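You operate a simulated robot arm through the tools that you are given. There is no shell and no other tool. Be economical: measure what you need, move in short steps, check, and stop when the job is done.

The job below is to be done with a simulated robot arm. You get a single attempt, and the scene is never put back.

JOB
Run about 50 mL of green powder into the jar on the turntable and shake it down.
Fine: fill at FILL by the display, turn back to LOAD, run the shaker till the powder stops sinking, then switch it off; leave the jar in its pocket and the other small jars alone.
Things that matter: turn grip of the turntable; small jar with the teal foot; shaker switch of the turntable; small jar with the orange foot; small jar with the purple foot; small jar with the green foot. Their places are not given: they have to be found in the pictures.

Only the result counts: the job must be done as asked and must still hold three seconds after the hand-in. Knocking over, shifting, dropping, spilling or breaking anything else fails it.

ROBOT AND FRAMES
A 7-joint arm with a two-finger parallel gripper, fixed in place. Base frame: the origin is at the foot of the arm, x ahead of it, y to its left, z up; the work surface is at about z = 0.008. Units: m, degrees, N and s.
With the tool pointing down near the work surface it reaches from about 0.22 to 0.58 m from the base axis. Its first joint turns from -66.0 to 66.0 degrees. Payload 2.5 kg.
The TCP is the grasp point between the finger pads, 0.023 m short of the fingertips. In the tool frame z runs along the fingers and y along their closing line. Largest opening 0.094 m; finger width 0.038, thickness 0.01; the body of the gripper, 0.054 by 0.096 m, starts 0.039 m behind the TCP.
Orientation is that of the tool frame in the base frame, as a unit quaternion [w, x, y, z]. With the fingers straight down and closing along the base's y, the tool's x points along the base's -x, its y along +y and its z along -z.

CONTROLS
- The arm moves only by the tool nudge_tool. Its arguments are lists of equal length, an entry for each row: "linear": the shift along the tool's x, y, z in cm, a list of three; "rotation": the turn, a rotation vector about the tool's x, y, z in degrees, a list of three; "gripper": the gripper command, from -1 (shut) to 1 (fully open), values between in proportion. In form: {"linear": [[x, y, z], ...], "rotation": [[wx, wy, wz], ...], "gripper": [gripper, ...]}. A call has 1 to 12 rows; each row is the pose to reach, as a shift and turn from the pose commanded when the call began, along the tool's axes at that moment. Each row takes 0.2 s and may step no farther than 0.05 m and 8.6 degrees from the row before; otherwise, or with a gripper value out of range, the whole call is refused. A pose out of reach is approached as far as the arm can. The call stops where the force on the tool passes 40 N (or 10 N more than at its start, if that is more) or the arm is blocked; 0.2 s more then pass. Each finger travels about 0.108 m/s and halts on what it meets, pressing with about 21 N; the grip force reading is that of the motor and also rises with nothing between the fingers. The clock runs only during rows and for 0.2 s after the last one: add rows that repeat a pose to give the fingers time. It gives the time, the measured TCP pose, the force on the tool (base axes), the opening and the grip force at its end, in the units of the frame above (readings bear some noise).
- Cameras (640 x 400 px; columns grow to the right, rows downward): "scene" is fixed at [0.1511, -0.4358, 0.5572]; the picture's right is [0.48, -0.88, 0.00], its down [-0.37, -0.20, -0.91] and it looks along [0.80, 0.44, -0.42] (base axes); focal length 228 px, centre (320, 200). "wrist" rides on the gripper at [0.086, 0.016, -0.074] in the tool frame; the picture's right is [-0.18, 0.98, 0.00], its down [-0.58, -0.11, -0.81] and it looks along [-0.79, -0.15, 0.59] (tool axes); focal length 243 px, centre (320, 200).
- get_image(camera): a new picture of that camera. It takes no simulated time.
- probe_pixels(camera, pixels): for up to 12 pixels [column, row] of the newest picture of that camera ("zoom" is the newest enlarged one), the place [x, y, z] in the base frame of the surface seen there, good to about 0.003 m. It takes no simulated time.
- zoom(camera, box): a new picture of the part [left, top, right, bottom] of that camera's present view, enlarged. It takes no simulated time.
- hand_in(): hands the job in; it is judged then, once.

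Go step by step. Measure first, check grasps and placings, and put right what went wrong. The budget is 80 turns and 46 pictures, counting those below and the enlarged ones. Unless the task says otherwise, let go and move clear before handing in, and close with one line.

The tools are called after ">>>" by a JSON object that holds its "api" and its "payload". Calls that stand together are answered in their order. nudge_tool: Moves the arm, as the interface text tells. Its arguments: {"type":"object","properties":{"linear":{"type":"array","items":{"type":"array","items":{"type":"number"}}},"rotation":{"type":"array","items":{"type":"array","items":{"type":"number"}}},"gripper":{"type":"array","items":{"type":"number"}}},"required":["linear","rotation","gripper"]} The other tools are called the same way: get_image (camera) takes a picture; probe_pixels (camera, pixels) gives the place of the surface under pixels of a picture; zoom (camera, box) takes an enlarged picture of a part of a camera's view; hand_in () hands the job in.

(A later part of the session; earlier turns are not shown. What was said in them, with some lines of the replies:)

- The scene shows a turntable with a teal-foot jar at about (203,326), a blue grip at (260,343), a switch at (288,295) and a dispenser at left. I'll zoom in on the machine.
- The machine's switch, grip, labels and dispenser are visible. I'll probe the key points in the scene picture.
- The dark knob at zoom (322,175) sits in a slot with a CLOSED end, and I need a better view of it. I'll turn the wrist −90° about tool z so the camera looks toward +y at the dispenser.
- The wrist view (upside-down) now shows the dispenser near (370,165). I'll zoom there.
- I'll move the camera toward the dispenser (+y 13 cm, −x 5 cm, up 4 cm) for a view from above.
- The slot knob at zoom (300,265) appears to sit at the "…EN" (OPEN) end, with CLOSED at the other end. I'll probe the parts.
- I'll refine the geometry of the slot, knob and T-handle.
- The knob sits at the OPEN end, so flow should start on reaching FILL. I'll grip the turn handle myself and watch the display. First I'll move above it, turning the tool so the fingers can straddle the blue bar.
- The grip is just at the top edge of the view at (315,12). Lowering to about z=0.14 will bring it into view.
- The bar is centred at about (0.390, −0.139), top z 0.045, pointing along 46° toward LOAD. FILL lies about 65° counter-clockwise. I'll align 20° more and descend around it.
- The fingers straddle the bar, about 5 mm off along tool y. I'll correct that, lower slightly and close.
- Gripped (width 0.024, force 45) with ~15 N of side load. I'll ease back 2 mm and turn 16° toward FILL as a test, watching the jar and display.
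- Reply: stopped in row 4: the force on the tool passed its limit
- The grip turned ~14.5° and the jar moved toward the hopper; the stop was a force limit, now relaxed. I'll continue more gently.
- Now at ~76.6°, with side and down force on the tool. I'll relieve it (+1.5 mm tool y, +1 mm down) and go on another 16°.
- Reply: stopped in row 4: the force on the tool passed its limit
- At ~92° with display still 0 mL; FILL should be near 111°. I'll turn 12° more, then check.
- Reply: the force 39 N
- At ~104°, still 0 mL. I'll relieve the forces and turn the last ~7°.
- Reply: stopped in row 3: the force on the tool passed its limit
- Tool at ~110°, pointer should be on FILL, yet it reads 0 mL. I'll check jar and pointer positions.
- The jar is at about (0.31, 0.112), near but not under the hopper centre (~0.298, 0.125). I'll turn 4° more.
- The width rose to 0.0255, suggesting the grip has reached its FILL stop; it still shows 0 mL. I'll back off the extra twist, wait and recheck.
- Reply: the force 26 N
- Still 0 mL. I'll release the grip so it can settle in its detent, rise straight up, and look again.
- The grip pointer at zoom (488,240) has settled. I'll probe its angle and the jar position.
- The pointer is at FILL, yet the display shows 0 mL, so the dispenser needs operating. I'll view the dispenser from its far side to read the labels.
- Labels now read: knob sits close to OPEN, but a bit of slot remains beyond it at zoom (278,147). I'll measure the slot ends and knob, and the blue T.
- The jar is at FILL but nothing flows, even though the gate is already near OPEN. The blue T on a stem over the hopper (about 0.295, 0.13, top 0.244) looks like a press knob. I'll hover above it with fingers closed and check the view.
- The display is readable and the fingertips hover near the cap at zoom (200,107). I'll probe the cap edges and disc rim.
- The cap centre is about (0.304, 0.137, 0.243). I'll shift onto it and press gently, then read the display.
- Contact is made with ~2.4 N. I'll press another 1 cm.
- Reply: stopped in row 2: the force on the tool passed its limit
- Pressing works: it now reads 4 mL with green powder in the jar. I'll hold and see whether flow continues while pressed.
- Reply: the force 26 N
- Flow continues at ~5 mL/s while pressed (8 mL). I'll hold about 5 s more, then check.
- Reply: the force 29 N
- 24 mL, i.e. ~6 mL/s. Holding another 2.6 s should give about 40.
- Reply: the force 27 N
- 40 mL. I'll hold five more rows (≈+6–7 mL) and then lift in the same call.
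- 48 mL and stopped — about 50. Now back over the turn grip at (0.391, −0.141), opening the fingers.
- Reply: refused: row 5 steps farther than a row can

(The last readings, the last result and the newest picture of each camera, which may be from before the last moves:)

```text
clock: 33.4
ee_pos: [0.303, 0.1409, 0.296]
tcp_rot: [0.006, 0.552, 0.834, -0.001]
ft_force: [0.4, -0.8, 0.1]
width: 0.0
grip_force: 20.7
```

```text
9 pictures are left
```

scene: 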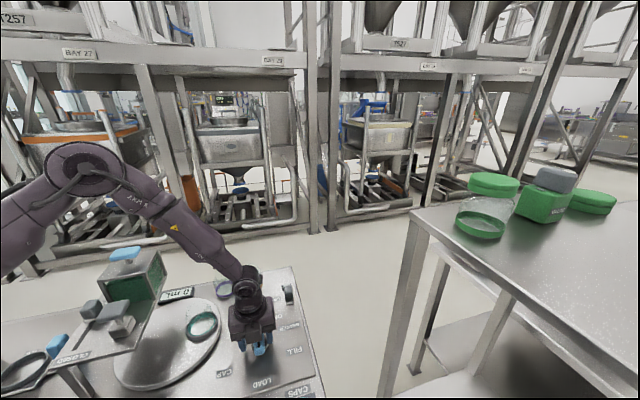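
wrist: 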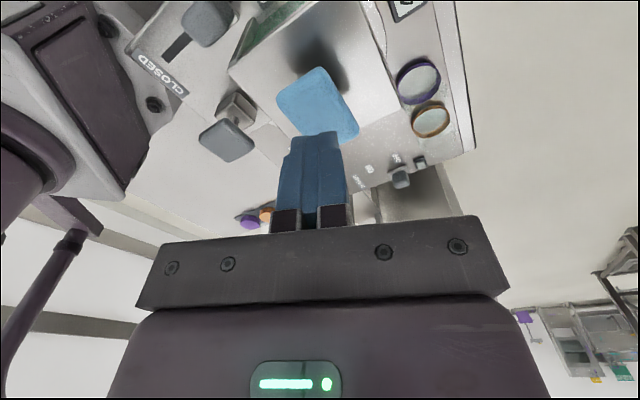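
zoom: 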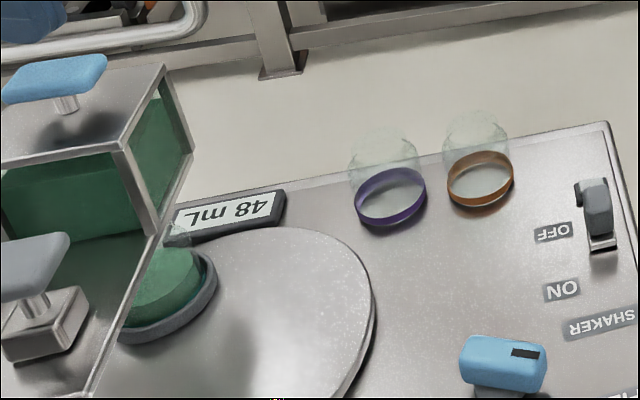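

Row 5 stepped too far, so nothing moved. I'll re-send with smaller steps; only 9 pictures are left, so I'll save them.

>>> {"api": "nudge_tool", "payload": {"linear": [[-4.5, -0.45, -1], [-9.2, -0.92, -1], [-13.9, -1.4, -1], [-18.6, -1.9, -1], [-22.5, -2.3, 1], [-26, -2.6, 4], [-29.4, -2.93, 7], [-29.4, -2.93, 11], [-29.4, -2.93, 15], [-29.4, -2.93, 17]], "rotation": [[0, 0, 0], [0, 0, 0], [0, 0, 0], [0, 0, 0], [0, 0, 0], [0, 0, 0], [0, 0, 0], [0, 0, 0], [0, 0, 0], [0, 0, 0]], "gripper": [-1, -1, 0, 0.2, 0.2, 0.2, 0.2, 0.2, 0.2, 0.2]}}

>>> {"api": "get_image", "payload": {"camera": "wrist"}}

```text
clock: 35.6
ee_pos: [0.393, -0.143, 0.13]
tcp_rot: [0.005, 0.551, 0.834, -0.002]
ft_force: [0.7, -0.1, 0.3]
width: 0.0562
grip_force: 0.0
```

```text
8 pictures are left
```

wrist: 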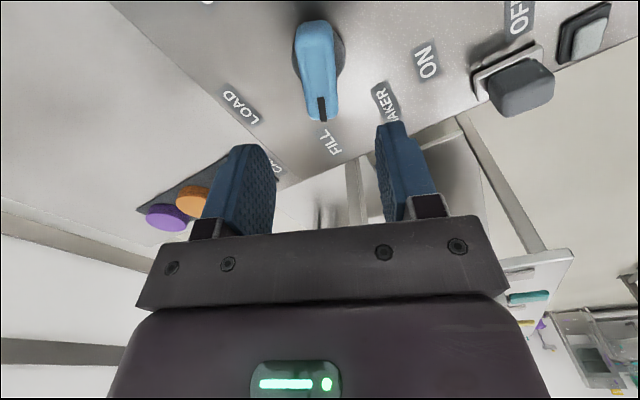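

Aligned well over the bar at (318,70). I'll descend and close on it, and probe the shaker switch meanwhile.

>>> {"api": "probe_pixels", "payload": {"camera": "wrist", "pixels": [[315, 30], [320, 110], [302, 70], [336, 70], [520, 85], [495, 80], [550, 90], [515, 60], [585, 35], [480, 70], [425, 60], [520, 15]]}}

>>> {"api": "nudge_tool", "payload": {"linear": [[0, -0.1, 4], [0, -0.1, 7], [0, -0.1, 8.7], [0, -0.1, 8.7], [0, -0.1, 8.7], [0, -0.1, 8.7]], "rotation": [[0, 0, 0], [0, 0, 0], [0, 0, 0], [0, 0, 0], [0, 0, 0], [0, 0, 0]], "gripper": [0.2, 0.1, 0, -0.4, -1, -1]}}

```text
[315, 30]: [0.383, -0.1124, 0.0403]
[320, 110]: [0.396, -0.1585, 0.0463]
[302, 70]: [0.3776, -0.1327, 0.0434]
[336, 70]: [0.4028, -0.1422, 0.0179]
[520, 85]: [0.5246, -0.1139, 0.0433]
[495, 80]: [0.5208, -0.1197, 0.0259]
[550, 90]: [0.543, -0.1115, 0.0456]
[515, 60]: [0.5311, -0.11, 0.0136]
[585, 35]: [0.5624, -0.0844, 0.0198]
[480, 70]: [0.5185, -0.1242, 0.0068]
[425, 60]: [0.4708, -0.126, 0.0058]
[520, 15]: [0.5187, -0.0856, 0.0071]
```

```text
clock: 37.0
ee_pos: [0.392, -0.1429, 0.0437]
tcp_rot: [0.006, 0.551, 0.834, 0.001]
ft_force: [21.1, 5.8, -15.6]
width: 0.0247
grip_force: 44.8
```

Gripped. I'll relieve the load (+2 mm tool y, 1 mm down) and turn back toward LOAD in gentle steps.

>>> {"api": "nudge_tool", "payload": {"linear": [[0, 0.2, 0.1], [0, 0.2, 0.1], [0, 0.2, 0.1], [0, 0.2, 0.1], [0, 0.2, 0.1]], "rotation": [[0, 0, 0], [0, 0, 4], [0, 0, 8], [0, 0, 12], [0, 0, 16]], "gripper": [-1, -1, -1, -1, -1]}}

```text
clock: 37.7
ee_pos: [0.3924, -0.1433, 0.0433]
tcp_rot: [0.005, 0.574, 0.819, 0.0]
ft_force: [-0.7, 1.2, 3.4]
width: 0.0237
grip_force: 45.2
stopped in row 3: the force on the tool passed its limit (the readings are from after the stop); the commanded pose is now the measured one
```

>>> {"api": "nudge_tool", "payload": {"linear": [[0, 0, 0], [0, 0, 0], [0, 0, 0], [0, 0, 0]], "rotation": [[0, 0, 4], [0, 0, 8], [0, 0, 12], [0, 0, 16]], "gripper": [-1, -1, -1, -1]}}

```text
clock: 38.7
ee_pos: [0.392, -0.1426, 0.0433]
tcp_rot: [0.003, 0.684, 0.729, -0.002]
ft_force: [-18.8, -2.4, 22.8]
width: 0.024
grip_force: 44.9
```

At ~94°. I'll relieve (−1.7 mm tool y, 1.5 mm up) and continue.

>>> {"api": "nudge_tool", "payload": {"linear": [[0, -0.17, -0.15], [0, -0.17, -0.15], [0, -0.17, -0.15], [0, -0.17, -0.15], [0, -0.17, -0.15]], "rotation": [[0, 0, 0], [0, 0, 4], [0, 0, 8], [0, 0, 12], [0, 0, 16]], "gripper": [-1, -1, -1, -1, -1]}}

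```text
clock: 39.9
ee_pos: [0.3893, -0.142, 0.0438]
tcp_rot: [0.002, 0.779, 0.627, -0.001]
ft_force: [5.3, -11.7, -32.1]
width: 0.0239
grip_force: 45.2
```

At ~78°. I'll relieve again and continue 16°.

>>> {"api": "nudge_tool", "payload": {"linear": [[-0.1, 0.07, 0.2], [-0.1, 0.07, 0.2], [-0.1, 0.07, 0.2], [-0.1, 0.07, 0.2], [-0.1, 0.07, 0.2]], "rotation": [[0, 0, 0], [0, 0, 4], [0, 0, 8], [0, 0, 12], [0, 0, 16]], "gripper": [-1, -1, -1, -1, -1]}}

```text
clock: 40.6
ee_pos: [0.39, -0.1431, 0.0424]
tcp_rot: [0.0, 0.809, 0.587, 0.0]
ft_force: [-2.6, 0.7, 4.1]
width: 0.0238
grip_force: 44.8
stopped in row 3: the force on the tool passed its limit (the readings are from after the stop); the commanded pose is now the measured one
```

At ~72° with the forces relaxed. Continuing 14°.

>>> {"api": "nudge_tool", "payload": {"linear": [[0, 0, 0], [0, 0, 0], [0, 0, 0], [0, 0, 0]], "rotation": [[0, 0, 4], [0, 0, 8], [0, 0, 11], [0, 0, 14]], "gripper": [-1, -1, -1, -1]}}

```text
clock: 41.6
ee_pos: [0.3897, -0.1424, 0.0439]
tcp_rot: [-0.001, 0.875, 0.485, 0.0]
ft_force: [1.3, 2.0, -3.6]
width: 0.0237
grip_force: 45.3
```

At ~58°. The remaining 12° brings it to LOAD; then I'll look.

>>> {"api": "nudge_tool", "payload": {"linear": [[0, 0, 0], [0, 0, 0], [0, 0, 0], [0, 0, 0]], "rotation": [[0, 0, 4], [0, 0, 8], [0, 0, 12], [0, 0, 12]], "gripper": [-1, -1, -1, -1]}}

>>> {"api": "zoom", "payload": {"camera": "scene", "box": [90, 240, 310, 400]}}

```text
clock: 42.6
ee_pos: [0.3877, -0.142, 0.044]
tcp_rot: [0.0, 0.921, 0.39, -0.001]
ft_force: [-12.8, -3.6, -4.2]
width: 0.0242
grip_force: 44.5
```

```text
2.50 times, centred on (200, 320) of scene
```

zoom: 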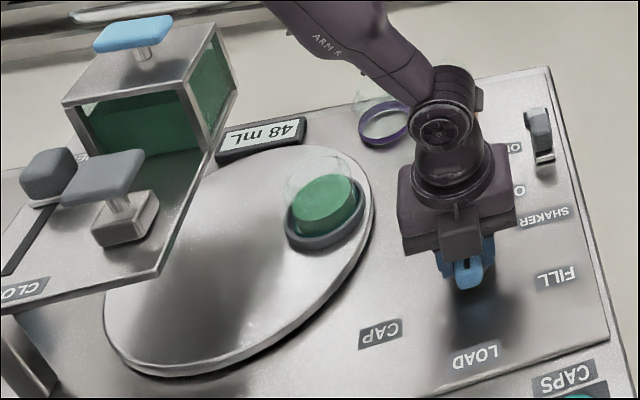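

The jar is back at LOAD with 48 mL. I'll release, rise, and move over the shaker switch for a close look.

>>> {"api": "nudge_tool", "payload": {"linear": [[0, 0, 0], [0, 0, 0], [0, 0, -4], [0, 0, -8], [0, 0, -12], [3, 2.1, -12], [6, 4.3, -12], [9, 6.4, -12], [11.6, 8.5, -12]], "rotation": [[0, 0, 0], [0, 0, 0], [0, 0, 0], [0, 0, 0], [0, 0, 0], [0, 0, 0], [0, 0, 0], [0, 0, 0], [0, 0, 0]], "gripper": [-0.2, 0.2, 0.2, 0.2, 0.2, 0.2, 0.2, 0, -1]}}

>>> {"api": "zoom", "payload": {"camera": "scene", "box": [180, 250, 320, 400]}}

>>> {"api": "get_image", "payload": {"camera": "wrist"}}

```text
clock: 44.6
ee_pos: [0.5328, -0.1173, 0.1612]
tcp_rot: [0.0, 0.921, 0.391, 0.0]
ft_force: [1.2, -0.2, 0.1]
width: 0.0001
grip_force: 20.6
```

```text
2.67 times, centred on (250, 325) of scene
```

zoom: 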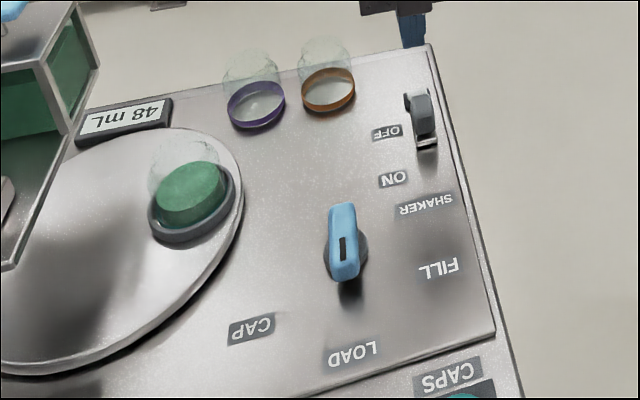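

```text
5 pictures are left
```

wrist: 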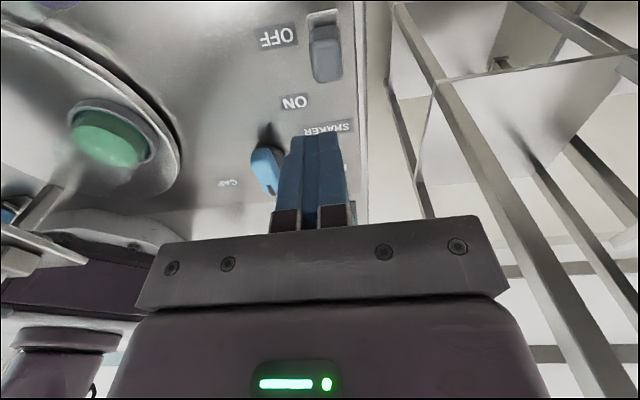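

The switch is at wrist (325,50), near OFF; its axis runs along tool x, toward ON at the near side. I'll probe its shape.

>>> {"api": "probe_pixels", "payload": {"camera": "wrist", "pixels": [[322, 14], [312, 25], [340, 15], [325, 30], [325, 40], [326, 52], [327, 65], [328, 76], [314, 60], [339, 60], [280, 36], [295, 102]]}}

>>> {"api": "zoom", "payload": {"camera": "wrist", "box": [270, 0, 380, 110]}}

```text
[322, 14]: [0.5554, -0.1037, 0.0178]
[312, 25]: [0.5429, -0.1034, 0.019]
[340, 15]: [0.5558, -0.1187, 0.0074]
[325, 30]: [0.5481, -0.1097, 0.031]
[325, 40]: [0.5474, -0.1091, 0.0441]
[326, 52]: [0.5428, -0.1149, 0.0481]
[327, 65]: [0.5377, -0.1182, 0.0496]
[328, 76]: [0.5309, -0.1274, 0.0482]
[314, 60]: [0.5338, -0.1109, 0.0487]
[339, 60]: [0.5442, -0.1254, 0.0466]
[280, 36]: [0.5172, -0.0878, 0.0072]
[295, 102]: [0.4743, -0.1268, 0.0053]
```

```text
3.64 times, centred on (325, 55) of wrist
```

zoom: 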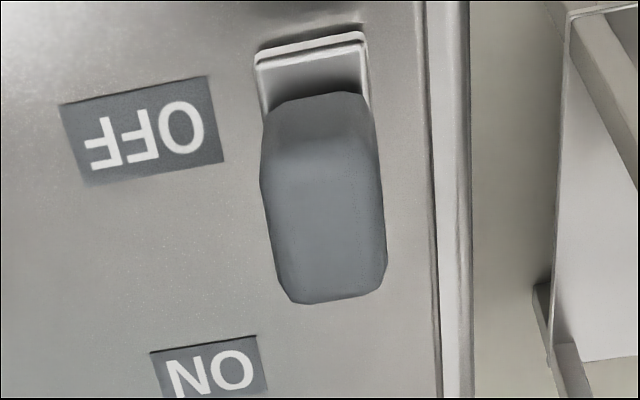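

The lever's cap spans about 2.7 cm along the ON–OFF line, centred at (0.539, −0.119), top z 0.049. I'll turn the tool 90° so the fingers straddle it fore and aft, which lets me push it both ways.

>>> {"api": "nudge_tool", "payload": {"linear": [[0.1, 0.1, 0], [0.3, 0.3, 0], [0.32, 0.53, 0], [0.32, 0.53, 0], [0.32, 0.53, 0], [0.32, 0.53, 0], [0.32, 0.53, 0], [0.32, 0.53, 0], [0.32, 0.53, 0], [0.32, 0.53, 0], [0.32, 0.53, 0]], "rotation": [[0, 0, -8.2], [0, 0, -16.4], [0, 0, -24.6], [0, 0, -32.8], [0, 0, -41], [0, 0, -49.2], [0, 0, -57.4], [0, 0, -65.6], [0, 0, -73.8], [0, 0, -82], [0, 0, -88]], "gripper": [0, 0.4, 0.4, 0.4, 0.4, 0.4, 0.4, 0.4, 0.4, 0.4, 0.4]}}

```text
clock: 47.0
ee_pos: [0.5377, -0.1196, 0.1623]
tcp_rot: [0.001, 0.389, 0.921, 0.0]
ft_force: [-0.8, -0.6, -0.1]
width: 0.0657
grip_force: 0.0
```

In place at (0.538, −0.120), opening 0.066. Descending until the tips are at z ≈ 0.027.

>>> {"api": "nudge_tool", "payload": {"linear": [[0, 0, 4], [0, 0, 8], [0, 0, 10], [0, 0, 11.2]], "rotation": [[0, 0, 0], [0, 0, 0], [0, 0, 0], [0, 0, 0]], "gripper": [0.4, 0.4, 0.4, 0.4]}}

>>> {"api": "get_image", "payload": {"camera": "wrist"}}

```text
clock: 48.0
ee_pos: [0.5375, -0.119, 0.0497]
tcp_rot: [0.0, 0.391, 0.92, 0.0]
ft_force: [-0.6, -1.6, -0.1]
width: 0.0658
grip_force: 0.0
```

```text
3 pictures are left
```

wrist: 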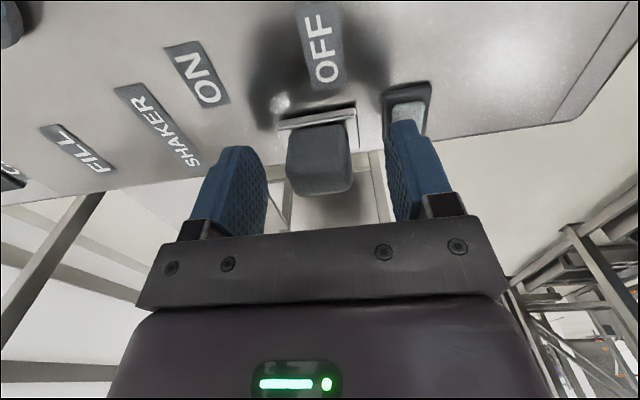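

The knob sits between the fingers at (320,160) with ON to the left. I'll push it toward ON (−y tool) in small steps; the call stops on force.

>>> {"api": "nudge_tool", "payload": {"linear": [[0, -0.8, 0], [0, -1.4, 0], [0, -1.9, 0], [0, -2.3, 0], [0, -2.7, 0], [0, -3.1, 0], [0, -3.5, 0]], "rotation": [[0, 0, 0], [0, 0, 0], [0, 0, 0], [0, 0, 0], [0, 0, 0], [0, 0, 0], [0, 0, 0]], "gripper": [0.4, 0.4, 0.4, 0.4, 0.4, 0.4, 0.4]}}

```text
clock: 49.6
ee_pos: [0.5124, -0.1429, 0.0517]
tcp_rot: [0.0, 0.391, 0.92, 0.0]
ft_force: [0.7, 0.1, -0.2]
width: 0.0659
grip_force: 0.2
```

No force after 3.5 cm; I need one picture to see how the knob has moved.

>>> {"api": "get_image", "payload": {"camera": "wrist"}}

```text
2 pictures are left
```

wrist: 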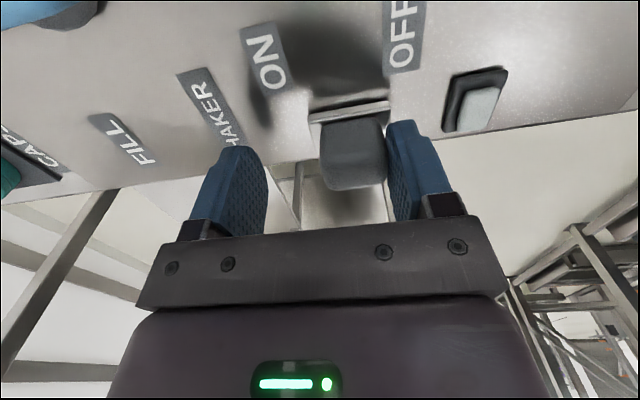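

The knob is sliding with the finger, now between OFF and ON. I'll keep pushing toward ON until it meets its stop.

>>> {"api": "nudge_tool", "payload": {"linear": [[0, -0.5, 0], [0, -1.0, 0], [0, -1.5, 0], [0, -2, 0], [0, -2.5, 0], [0, -3, 0], [0, -3.5, 0], [0, -4, 0], [0, -4.5, 0]], "rotation": [[0, 0, 0], [0, 0, 0], [0, 0, 0], [0, 0, 0], [0, 0, 0], [0, 0, 0], [0, 0, 0], [0, 0, 0], [0, 0, 0]], "gripper": [0.4, 0.4, 0.4, 0.4, 0.4, 0.4, 0.4, 0.4, 0.4]}}

```text
clock: 51.7
ee_pos: [0.4873, -0.1654, 0.0518]
tcp_rot: [0.006, 0.385, 0.923, 0.008]
ft_force: [13.6, 12.6, -0.4]
width: 0.0738
grip_force: 9.1
stopped in row 9: the force on the tool passed its limit (the readings are from after the stop); the commanded pose is now the measured one
```

The knob met its stop after ~5 cm travel: ON. I'll back off slightly and let the shaker run.

>>> {"api": "nudge_tool", "payload": {"linear": [[0, 0.4, 0], [0, 0.4, 0], [0, 0.4, 0], [0, 0.4, 0], [0, 0.4, 0], [0, 0.4, 0], [0, 0.4, 0], [0, 0.4, 0], [0, 0.4, 0], [0, 0.4, 0], [0, 0.4, 0], [0, 0.4, 0]], "rotation": [[0, 0, 0], [0, 0, 0], [0, 0, 0], [0, 0, 0], [0, 0, 0], [0, 0, 0], [0, 0, 0], [0, 0, 0], [0, 0, 0], [0, 0, 0], [0, 0, 0], [0, 0, 0]], "gripper": [0.4, 0.4, 0.4, 0.4, 0.4, 0.4, 0.4, 0.4, 0.4, 0.4, 0.4, 0.4]}}

>>> {"api": "nudge_tool", "payload": {"linear": [[0, 0, 0], [0, 0, 0], [0, 0, 0], [0, 0, 0], [0, 0, 0], [0, 0, 0], [0, 0, 0], [0, 0, 0], [0, 0, 0], [0, 0, 0], [0, 0, 0], [0, 0, 0]], "rotation": [[0, 0, 0], [0, 0, 0], [0, 0, 0], [0, 0, 0], [0, 0, 0], [0, 0, 0], [0, 0, 0], [0, 0, 0], [0, 0, 0], [0, 0, 0], [0, 0, 0], [0, 0, 0]], "gripper": [0.4, 0.4, 0.4, 0.4, 0.4, 0.4, 0.4, 0.4, 0.4, 0.4, 0.4, 0.4]}}

>>> {"api": "nudge_tool", "payload": {"linear": [[0, 0, 0], [0, 0, 0], [0, 0, 0], [0, 0, 0], [0, 0, 0], [0, 0, 0], [0, 0, 0], [0, 0, 0], [0, 0, 0], [0, 0, 0], [0, 0, 0], [0, 0, 0]], "rotation": [[0, 0, 0], [0, 0, 0], [0, 0, 0], [0, 0, 0], [0, 0, 0], [0, 0, 0], [0, 0, 0], [0, 0, 0], [0, 0, 0], [0, 0, 0], [0, 0, 0], [0, 0, 0]], "gripper": [0.4, 0.4, 0.4, 0.4, 0.4, 0.4, 0.4, 0.4, 0.4, 0.4, 0.4, 0.4]}}

>>> {"api": "zoom", "payload": {"camera": "scene", "box": [160, 260, 320, 370]}}

```text
clock: 54.3
ee_pos: [0.488, -0.1645, 0.0515]
tcp_rot: [0.004, 0.387, 0.922, 0.005]
ft_force: [12.2, 13.3, 6.2]
width: 0.0735
grip_force: 8.7
```

```text
clock: 56.9
ee_pos: [0.4888, -0.1651, 0.0516]
tcp_rot: [0.005, 0.387, 0.922, 0.006]
ft_force: [14.0, 12.5, 4.1]
width: 0.0737
grip_force: 9.6
```

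```text
clock: 59.5
ee_pos: [0.489, -0.1664, 0.0515]
tcp_rot: [0.004, 0.387, 0.922, 0.005]
ft_force: [14.1, 11.3, 2.2]
width: 0.0738
grip_force: 9.1
```

```text
3.64 times, centred on (240, 315) of scene
```

zoom: 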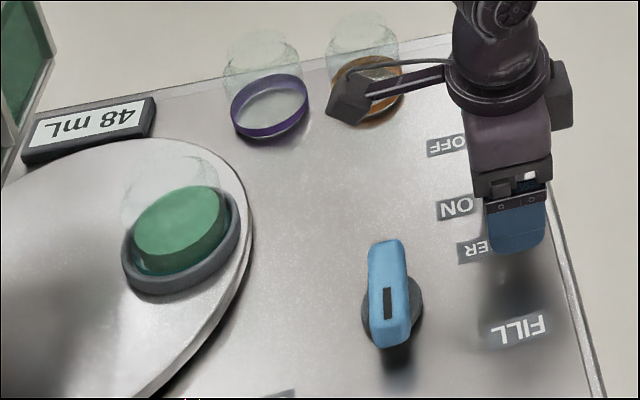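

The knob is at ON (about 0.505, −0.149). I'll measure the powder top now as a reference.

>>> {"api": "probe_pixels", "payload": {"camera": "zoom", "pixels": [[180, 200], [200, 190], [215, 200], [160, 215], [180, 220], [145, 240], [205, 235], [170, 245], [215, 215], [150, 225], [190, 210], [225, 225]]}}

>>> {"api": "nudge_tool", "payload": {"linear": [[0, 0, 0], [0, 0, 0], [0, 0, 0], [0, 0, 0], [0, 0, 0], [0, 0, 0], [0, 0, 0], [0, 0, 0], [0, 0, 0], [0, 0, 0], [0, 0, 0], [0, 0, 0]], "rotation": [[0, 0, 0], [0, 0, 0], [0, 0, 0], [0, 0, 0], [0, 0, 0], [0, 0, 0], [0, 0, 0], [0, 0, 0], [0, 0, 0], [0, 0, 0], [0, 0, 0], [0, 0, 0]], "gripper": [0.4, 0.4, 0.4, 0.4, 0.4, 0.4, 0.4, 0.4, 0.4, 0.4, 0.4, 0.4]}}

>>> {"api": "nudge_tool", "payload": {"linear": [[0, 0, 0], [0, 0, 0], [0, 0, 0], [0, 0, 0], [0, 0, 0], [0, 0, 0], [0, 0, 0], [0, 0, 0], [0, 0, 0], [0, 0, 0], [0, 0, 0], [0, 0, 0]], "rotation": [[0, 0, 0], [0, 0, 0], [0, 0, 0], [0, 0, 0], [0, 0, 0], [0, 0, 0], [0, 0, 0], [0, 0, 0], [0, 0, 0], [0, 0, 0], [0, 0, 0], [0, 0, 0]], "gripper": [0.4, 0.4, 0.4, 0.4, 0.4, 0.4, 0.4, 0.4, 0.4, 0.4, 0.4, 0.4]}}

>>> {"api": "nudge_tool", "payload": {"linear": [[0, 0, 0], [0, 0, 0], [0, 0, 0], [0, 0, 0], [0, 0, 0], [0, 0, 0], [0, 0, 0], [0, 0, 0], [0, 0, 0], [0, 0, 0], [0, 0, 0], [0, 0, 0]], "rotation": [[0, 0, 0], [0, 0, 0], [0, 0, 0], [0, 0, 0], [0, 0, 0], [0, 0, 0], [0, 0, 0], [0, 0, 0], [0, 0, 0], [0, 0, 0], [0, 0, 0], [0, 0, 0]], "gripper": [0.4, 0.4, 0.4, 0.4, 0.4, 0.4, 0.4, 0.4, 0.4, 0.4, 0.4, 0.4]}}

```text
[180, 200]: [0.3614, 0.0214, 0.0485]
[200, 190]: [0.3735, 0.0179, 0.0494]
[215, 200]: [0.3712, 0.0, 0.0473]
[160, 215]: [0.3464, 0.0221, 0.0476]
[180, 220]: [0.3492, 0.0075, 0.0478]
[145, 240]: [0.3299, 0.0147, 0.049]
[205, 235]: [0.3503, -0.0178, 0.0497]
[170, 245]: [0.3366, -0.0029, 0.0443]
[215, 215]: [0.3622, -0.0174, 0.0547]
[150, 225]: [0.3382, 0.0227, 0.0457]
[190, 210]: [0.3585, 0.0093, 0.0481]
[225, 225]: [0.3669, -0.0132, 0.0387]
```

```text
clock: 62.1
ee_pos: [0.4873, -0.1655, 0.0521]
tcp_rot: [0.005, 0.387, 0.922, 0.005]
ft_force: [15.1, 11.7, 0.6]
width: 0.0738
grip_force: 9.3
```

```text
clock: 64.7
ee_pos: [0.4881, -0.1648, 0.0521]
tcp_rot: [0.004, 0.388, 0.922, 0.006]
ft_force: [14.5, 12.3, -0.3]
width: 0.0737
grip_force: 9.2
```

```text
clock: 67.3
ee_pos: [0.4884, -0.1658, 0.0522]
tcp_rot: [0.005, 0.387, 0.922, 0.005]
ft_force: [14.4, 12.0, 0.7]
width: 0.0739
grip_force: 9.2
```

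Powder top was at z ≈ 0.048 after ~8 s of shaking. I'll keep shaking well past any settling before switching off.

>>> {"api": "nudge_tool", "payload": {"linear": [[0, 0, 0], [0, 0, 0], [0, 0, 0], [0, 0, 0], [0, 0, 0], [0, 0, 0], [0, 0, 0], [0, 0, 0], [0, 0, 0], [0, 0, 0], [0, 0, 0], [0, 0, 0]], "rotation": [[0, 0, 0], [0, 0, 0], [0, 0, 0], [0, 0, 0], [0, 0, 0], [0, 0, 0], [0, 0, 0], [0, 0, 0], [0, 0, 0], [0, 0, 0], [0, 0, 0], [0, 0, 0]], "gripper": [0.4, 0.4, 0.4, 0.4, 0.4, 0.4, 0.4, 0.4, 0.4, 0.4, 0.4, 0.4]}}

>>> {"api": "nudge_tool", "payload": {"linear": [[0, 0, 0], [0, 0, 0], [0, 0, 0], [0, 0, 0], [0, 0, 0], [0, 0, 0], [0, 0, 0], [0, 0, 0], [0, 0, 0], [0, 0, 0], [0, 0, 0], [0, 0, 0]], "rotation": [[0, 0, 0], [0, 0, 0], [0, 0, 0], [0, 0, 0], [0, 0, 0], [0, 0, 0], [0, 0, 0], [0, 0, 0], [0, 0, 0], [0, 0, 0], [0, 0, 0], [0, 0, 0]], "gripper": [0.4, 0.4, 0.4, 0.4, 0.4, 0.4, 0.4, 0.4, 0.4, 0.4, 0.4, 0.4]}}

>>> {"api": "nudge_tool", "payload": {"linear": [[0, 0, 0], [0, 0, 0], [0, 0, 0], [0, 0, 0], [0, 0, 0], [0, 0, 0], [0, 0, 0], [0, 0, 0], [0, 0, 0], [0, 0, 0], [0, 0, 0], [0, 0, 0]], "rotation": [[0, 0, 0], [0, 0, 0], [0, 0, 0], [0, 0, 0], [0, 0, 0], [0, 0, 0], [0, 0, 0], [0, 0, 0], [0, 0, 0], [0, 0, 0], [0, 0, 0], [0, 0, 0]], "gripper": [0.4, 0.4, 0.4, 0.4, 0.4, 0.4, 0.4, 0.4, 0.4, 0.4, 0.4, 0.4]}}

>>> {"api": "nudge_tool", "payload": {"linear": [[0, 0, 0], [0, 0, 0], [0, 0, 0], [0, 0, 0], [0, 0, 0], [0, 0, 0], [0, 0, 0], [0, 0, 0], [0, 0, 0], [0, 0, 0], [0, 0, 0], [0, 0, 0]], "rotation": [[0, 0, 0], [0, 0, 0], [0, 0, 0], [0, 0, 0], [0, 0, 0], [0, 0, 0], [0, 0, 0], [0, 0, 0], [0, 0, 0], [0, 0, 0], [0, 0, 0], [0, 0, 0]], "gripper": [0.4, 0.4, 0.4, 0.4, 0.4, 0.4, 0.4, 0.4, 0.4, 0.4, 0.4, 0.4]}}

```text
clock: 69.9
ee_pos: [0.488, -0.1655, 0.0526]
tcp_rot: [0.004, 0.388, 0.922, 0.005]
ft_force: [12.6, 12.6, -0.9]
width: 0.0738
grip_force: 9.7
```

```text
clock: 72.5
ee_pos: [0.4893, -0.1664, 0.0515]
tcp_rot: [0.005, 0.387, 0.922, 0.006]
ft_force: [11.7, 12.8, 0.5]
width: 0.0739
grip_force: 9.0
```

```text
clock: 75.1
ee_pos: [0.4878, -0.1647, 0.0511]
tcp_rot: [0.004, 0.387, 0.922, 0.006]
ft_force: [13.4, 12.3, 0.6]
width: 0.0738
grip_force: 8.8
```

```text
clock: 77.7
ee_pos: [0.4882, -0.1651, 0.0524]
tcp_rot: [0.005, 0.388, 0.921, 0.006]
ft_force: [12.5, 12.4, -0.5]
width: 0.0736
grip_force: 8.6
```

After ~26 s of shaking, I'll switch off: centre on the knob, narrow the fingers, then push toward OFF until it stops.

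>>> {"api": "nudge_tool", "payload": {"linear": [[0, 1, 0], [0, 2.3, 0], [0, 2.3, 0], [0, 2.3, 0]], "rotation": [[0, 0, 0], [0, 0, 0], [0, 0, 0], [0, 0, 0]], "gripper": [0.4, 0.2, -0.1, -0.1]}}

>>> {"api": "nudge_tool", "payload": {"linear": [[0, 0.6, 0], [0, 1.2, 0], [0, 1.8, 0], [0, 2.4, 0], [0, 3, 0], [0, 3.6, 0], [0, 4.2, 0], [0, 4.7, 0], [0, 5.1, 0], [0, 5.5, 0], [0, 5.9, 0], [0, 6.2, 0]], "rotation": [[0, 0, 0], [0, 0, 0], [0, 0, 0], [0, 0, 0], [0, 0, 0], [0, 0, 0], [0, 0, 0], [0, 0, 0], [0, 0, 0], [0, 0, 0], [0, 0, 0], [0, 0, 0]], "gripper": [-0.1, -0.1, -0.1, -0.1, -0.1, -0.1, -0.1, -0.1, -0.1, -0.1, -0.1, -0.1]}}

```text
clock: 78.7
ee_pos: [0.5043, -0.1506, 0.0521]
tcp_rot: [0.003, 0.388, 0.922, 0.003]
ft_force: [0.7, 1.3, 0.1]
width: 0.0421
grip_force: 0.0
```

```text
clock: 81.3
ee_pos: [0.5455, -0.1104, 0.0518]
tcp_rot: [0.002, 0.389, 0.921, 0.002]
ft_force: [-22.2, -18.1, 7.4]
width: 0.0553
grip_force: 14.2
```

The knob is at its OFF stop (about 0.536, −0.120, as at the start). I'll relax, open, and rise clear.

>>> {"api": "nudge_tool", "payload": {"linear": [[0, -0.8, 0], [0, -1.2, 0], [0, -1.2, -3], [0, -1.2, -7], [0, -1.2, -11], [0, -1.2, -15], [0, -4, -19], [0, -8, -21]], "rotation": [[0, 0, 0], [0, 0, 0], [0, 0, 0], [0, 0, 0], [0, 0, 0], [0, 0, 0], [0, 0, 0], [0, 0, 0]], "gripper": [0.2, 0.3, 0.3, 0.3, 0.3, 0.3, 0.3, 0.3]}}

>>> {"api": "zoom", "payload": {"camera": "scene", "box": [160, 260, 320, 370]}}

```text
clock: 83.1
ee_pos: [0.491, -0.1618, 0.2614]
tcp_rot: [0.005, 0.388, 0.922, 0.005]
ft_force: [0.1, -0.4, 0.0]
width: 0.0607
grip_force: 0.0
```

```text
3.64 times, centred on (240, 315) of scene
```

zoom: 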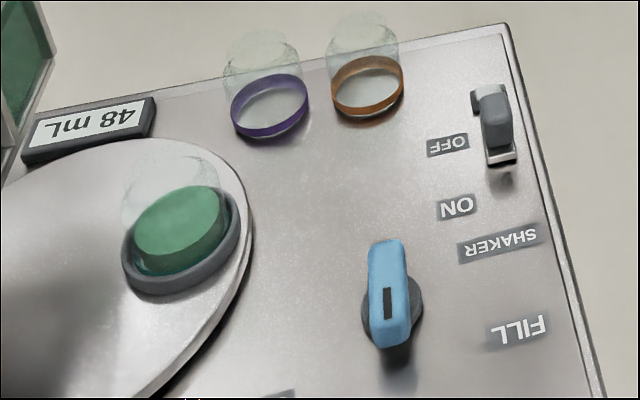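

The jar sits at LOAD with the display at 48 mL. The knob is at OFF, and the powder top looks the same as at 8 s of shaking (zoom row ~185), so it has stopped sinking. The other jars are in place and the arm is clear, so I'm handing in.

>>> {"api": "hand_in", "payload": {}}

```text
The job is handed in.
```

I ran 48 mL of green powder (by the display) into the teal-foot jar at FILL and turned it back to LOAD. The shaker ran about 26 s and is now off; the powder level did not change between about 8 s and the end, but I couldn't clearly measure how far it sank. The jar is in its pocket, the orange- and purple-foot jars are where they were, and I never saw the green-foot jar.
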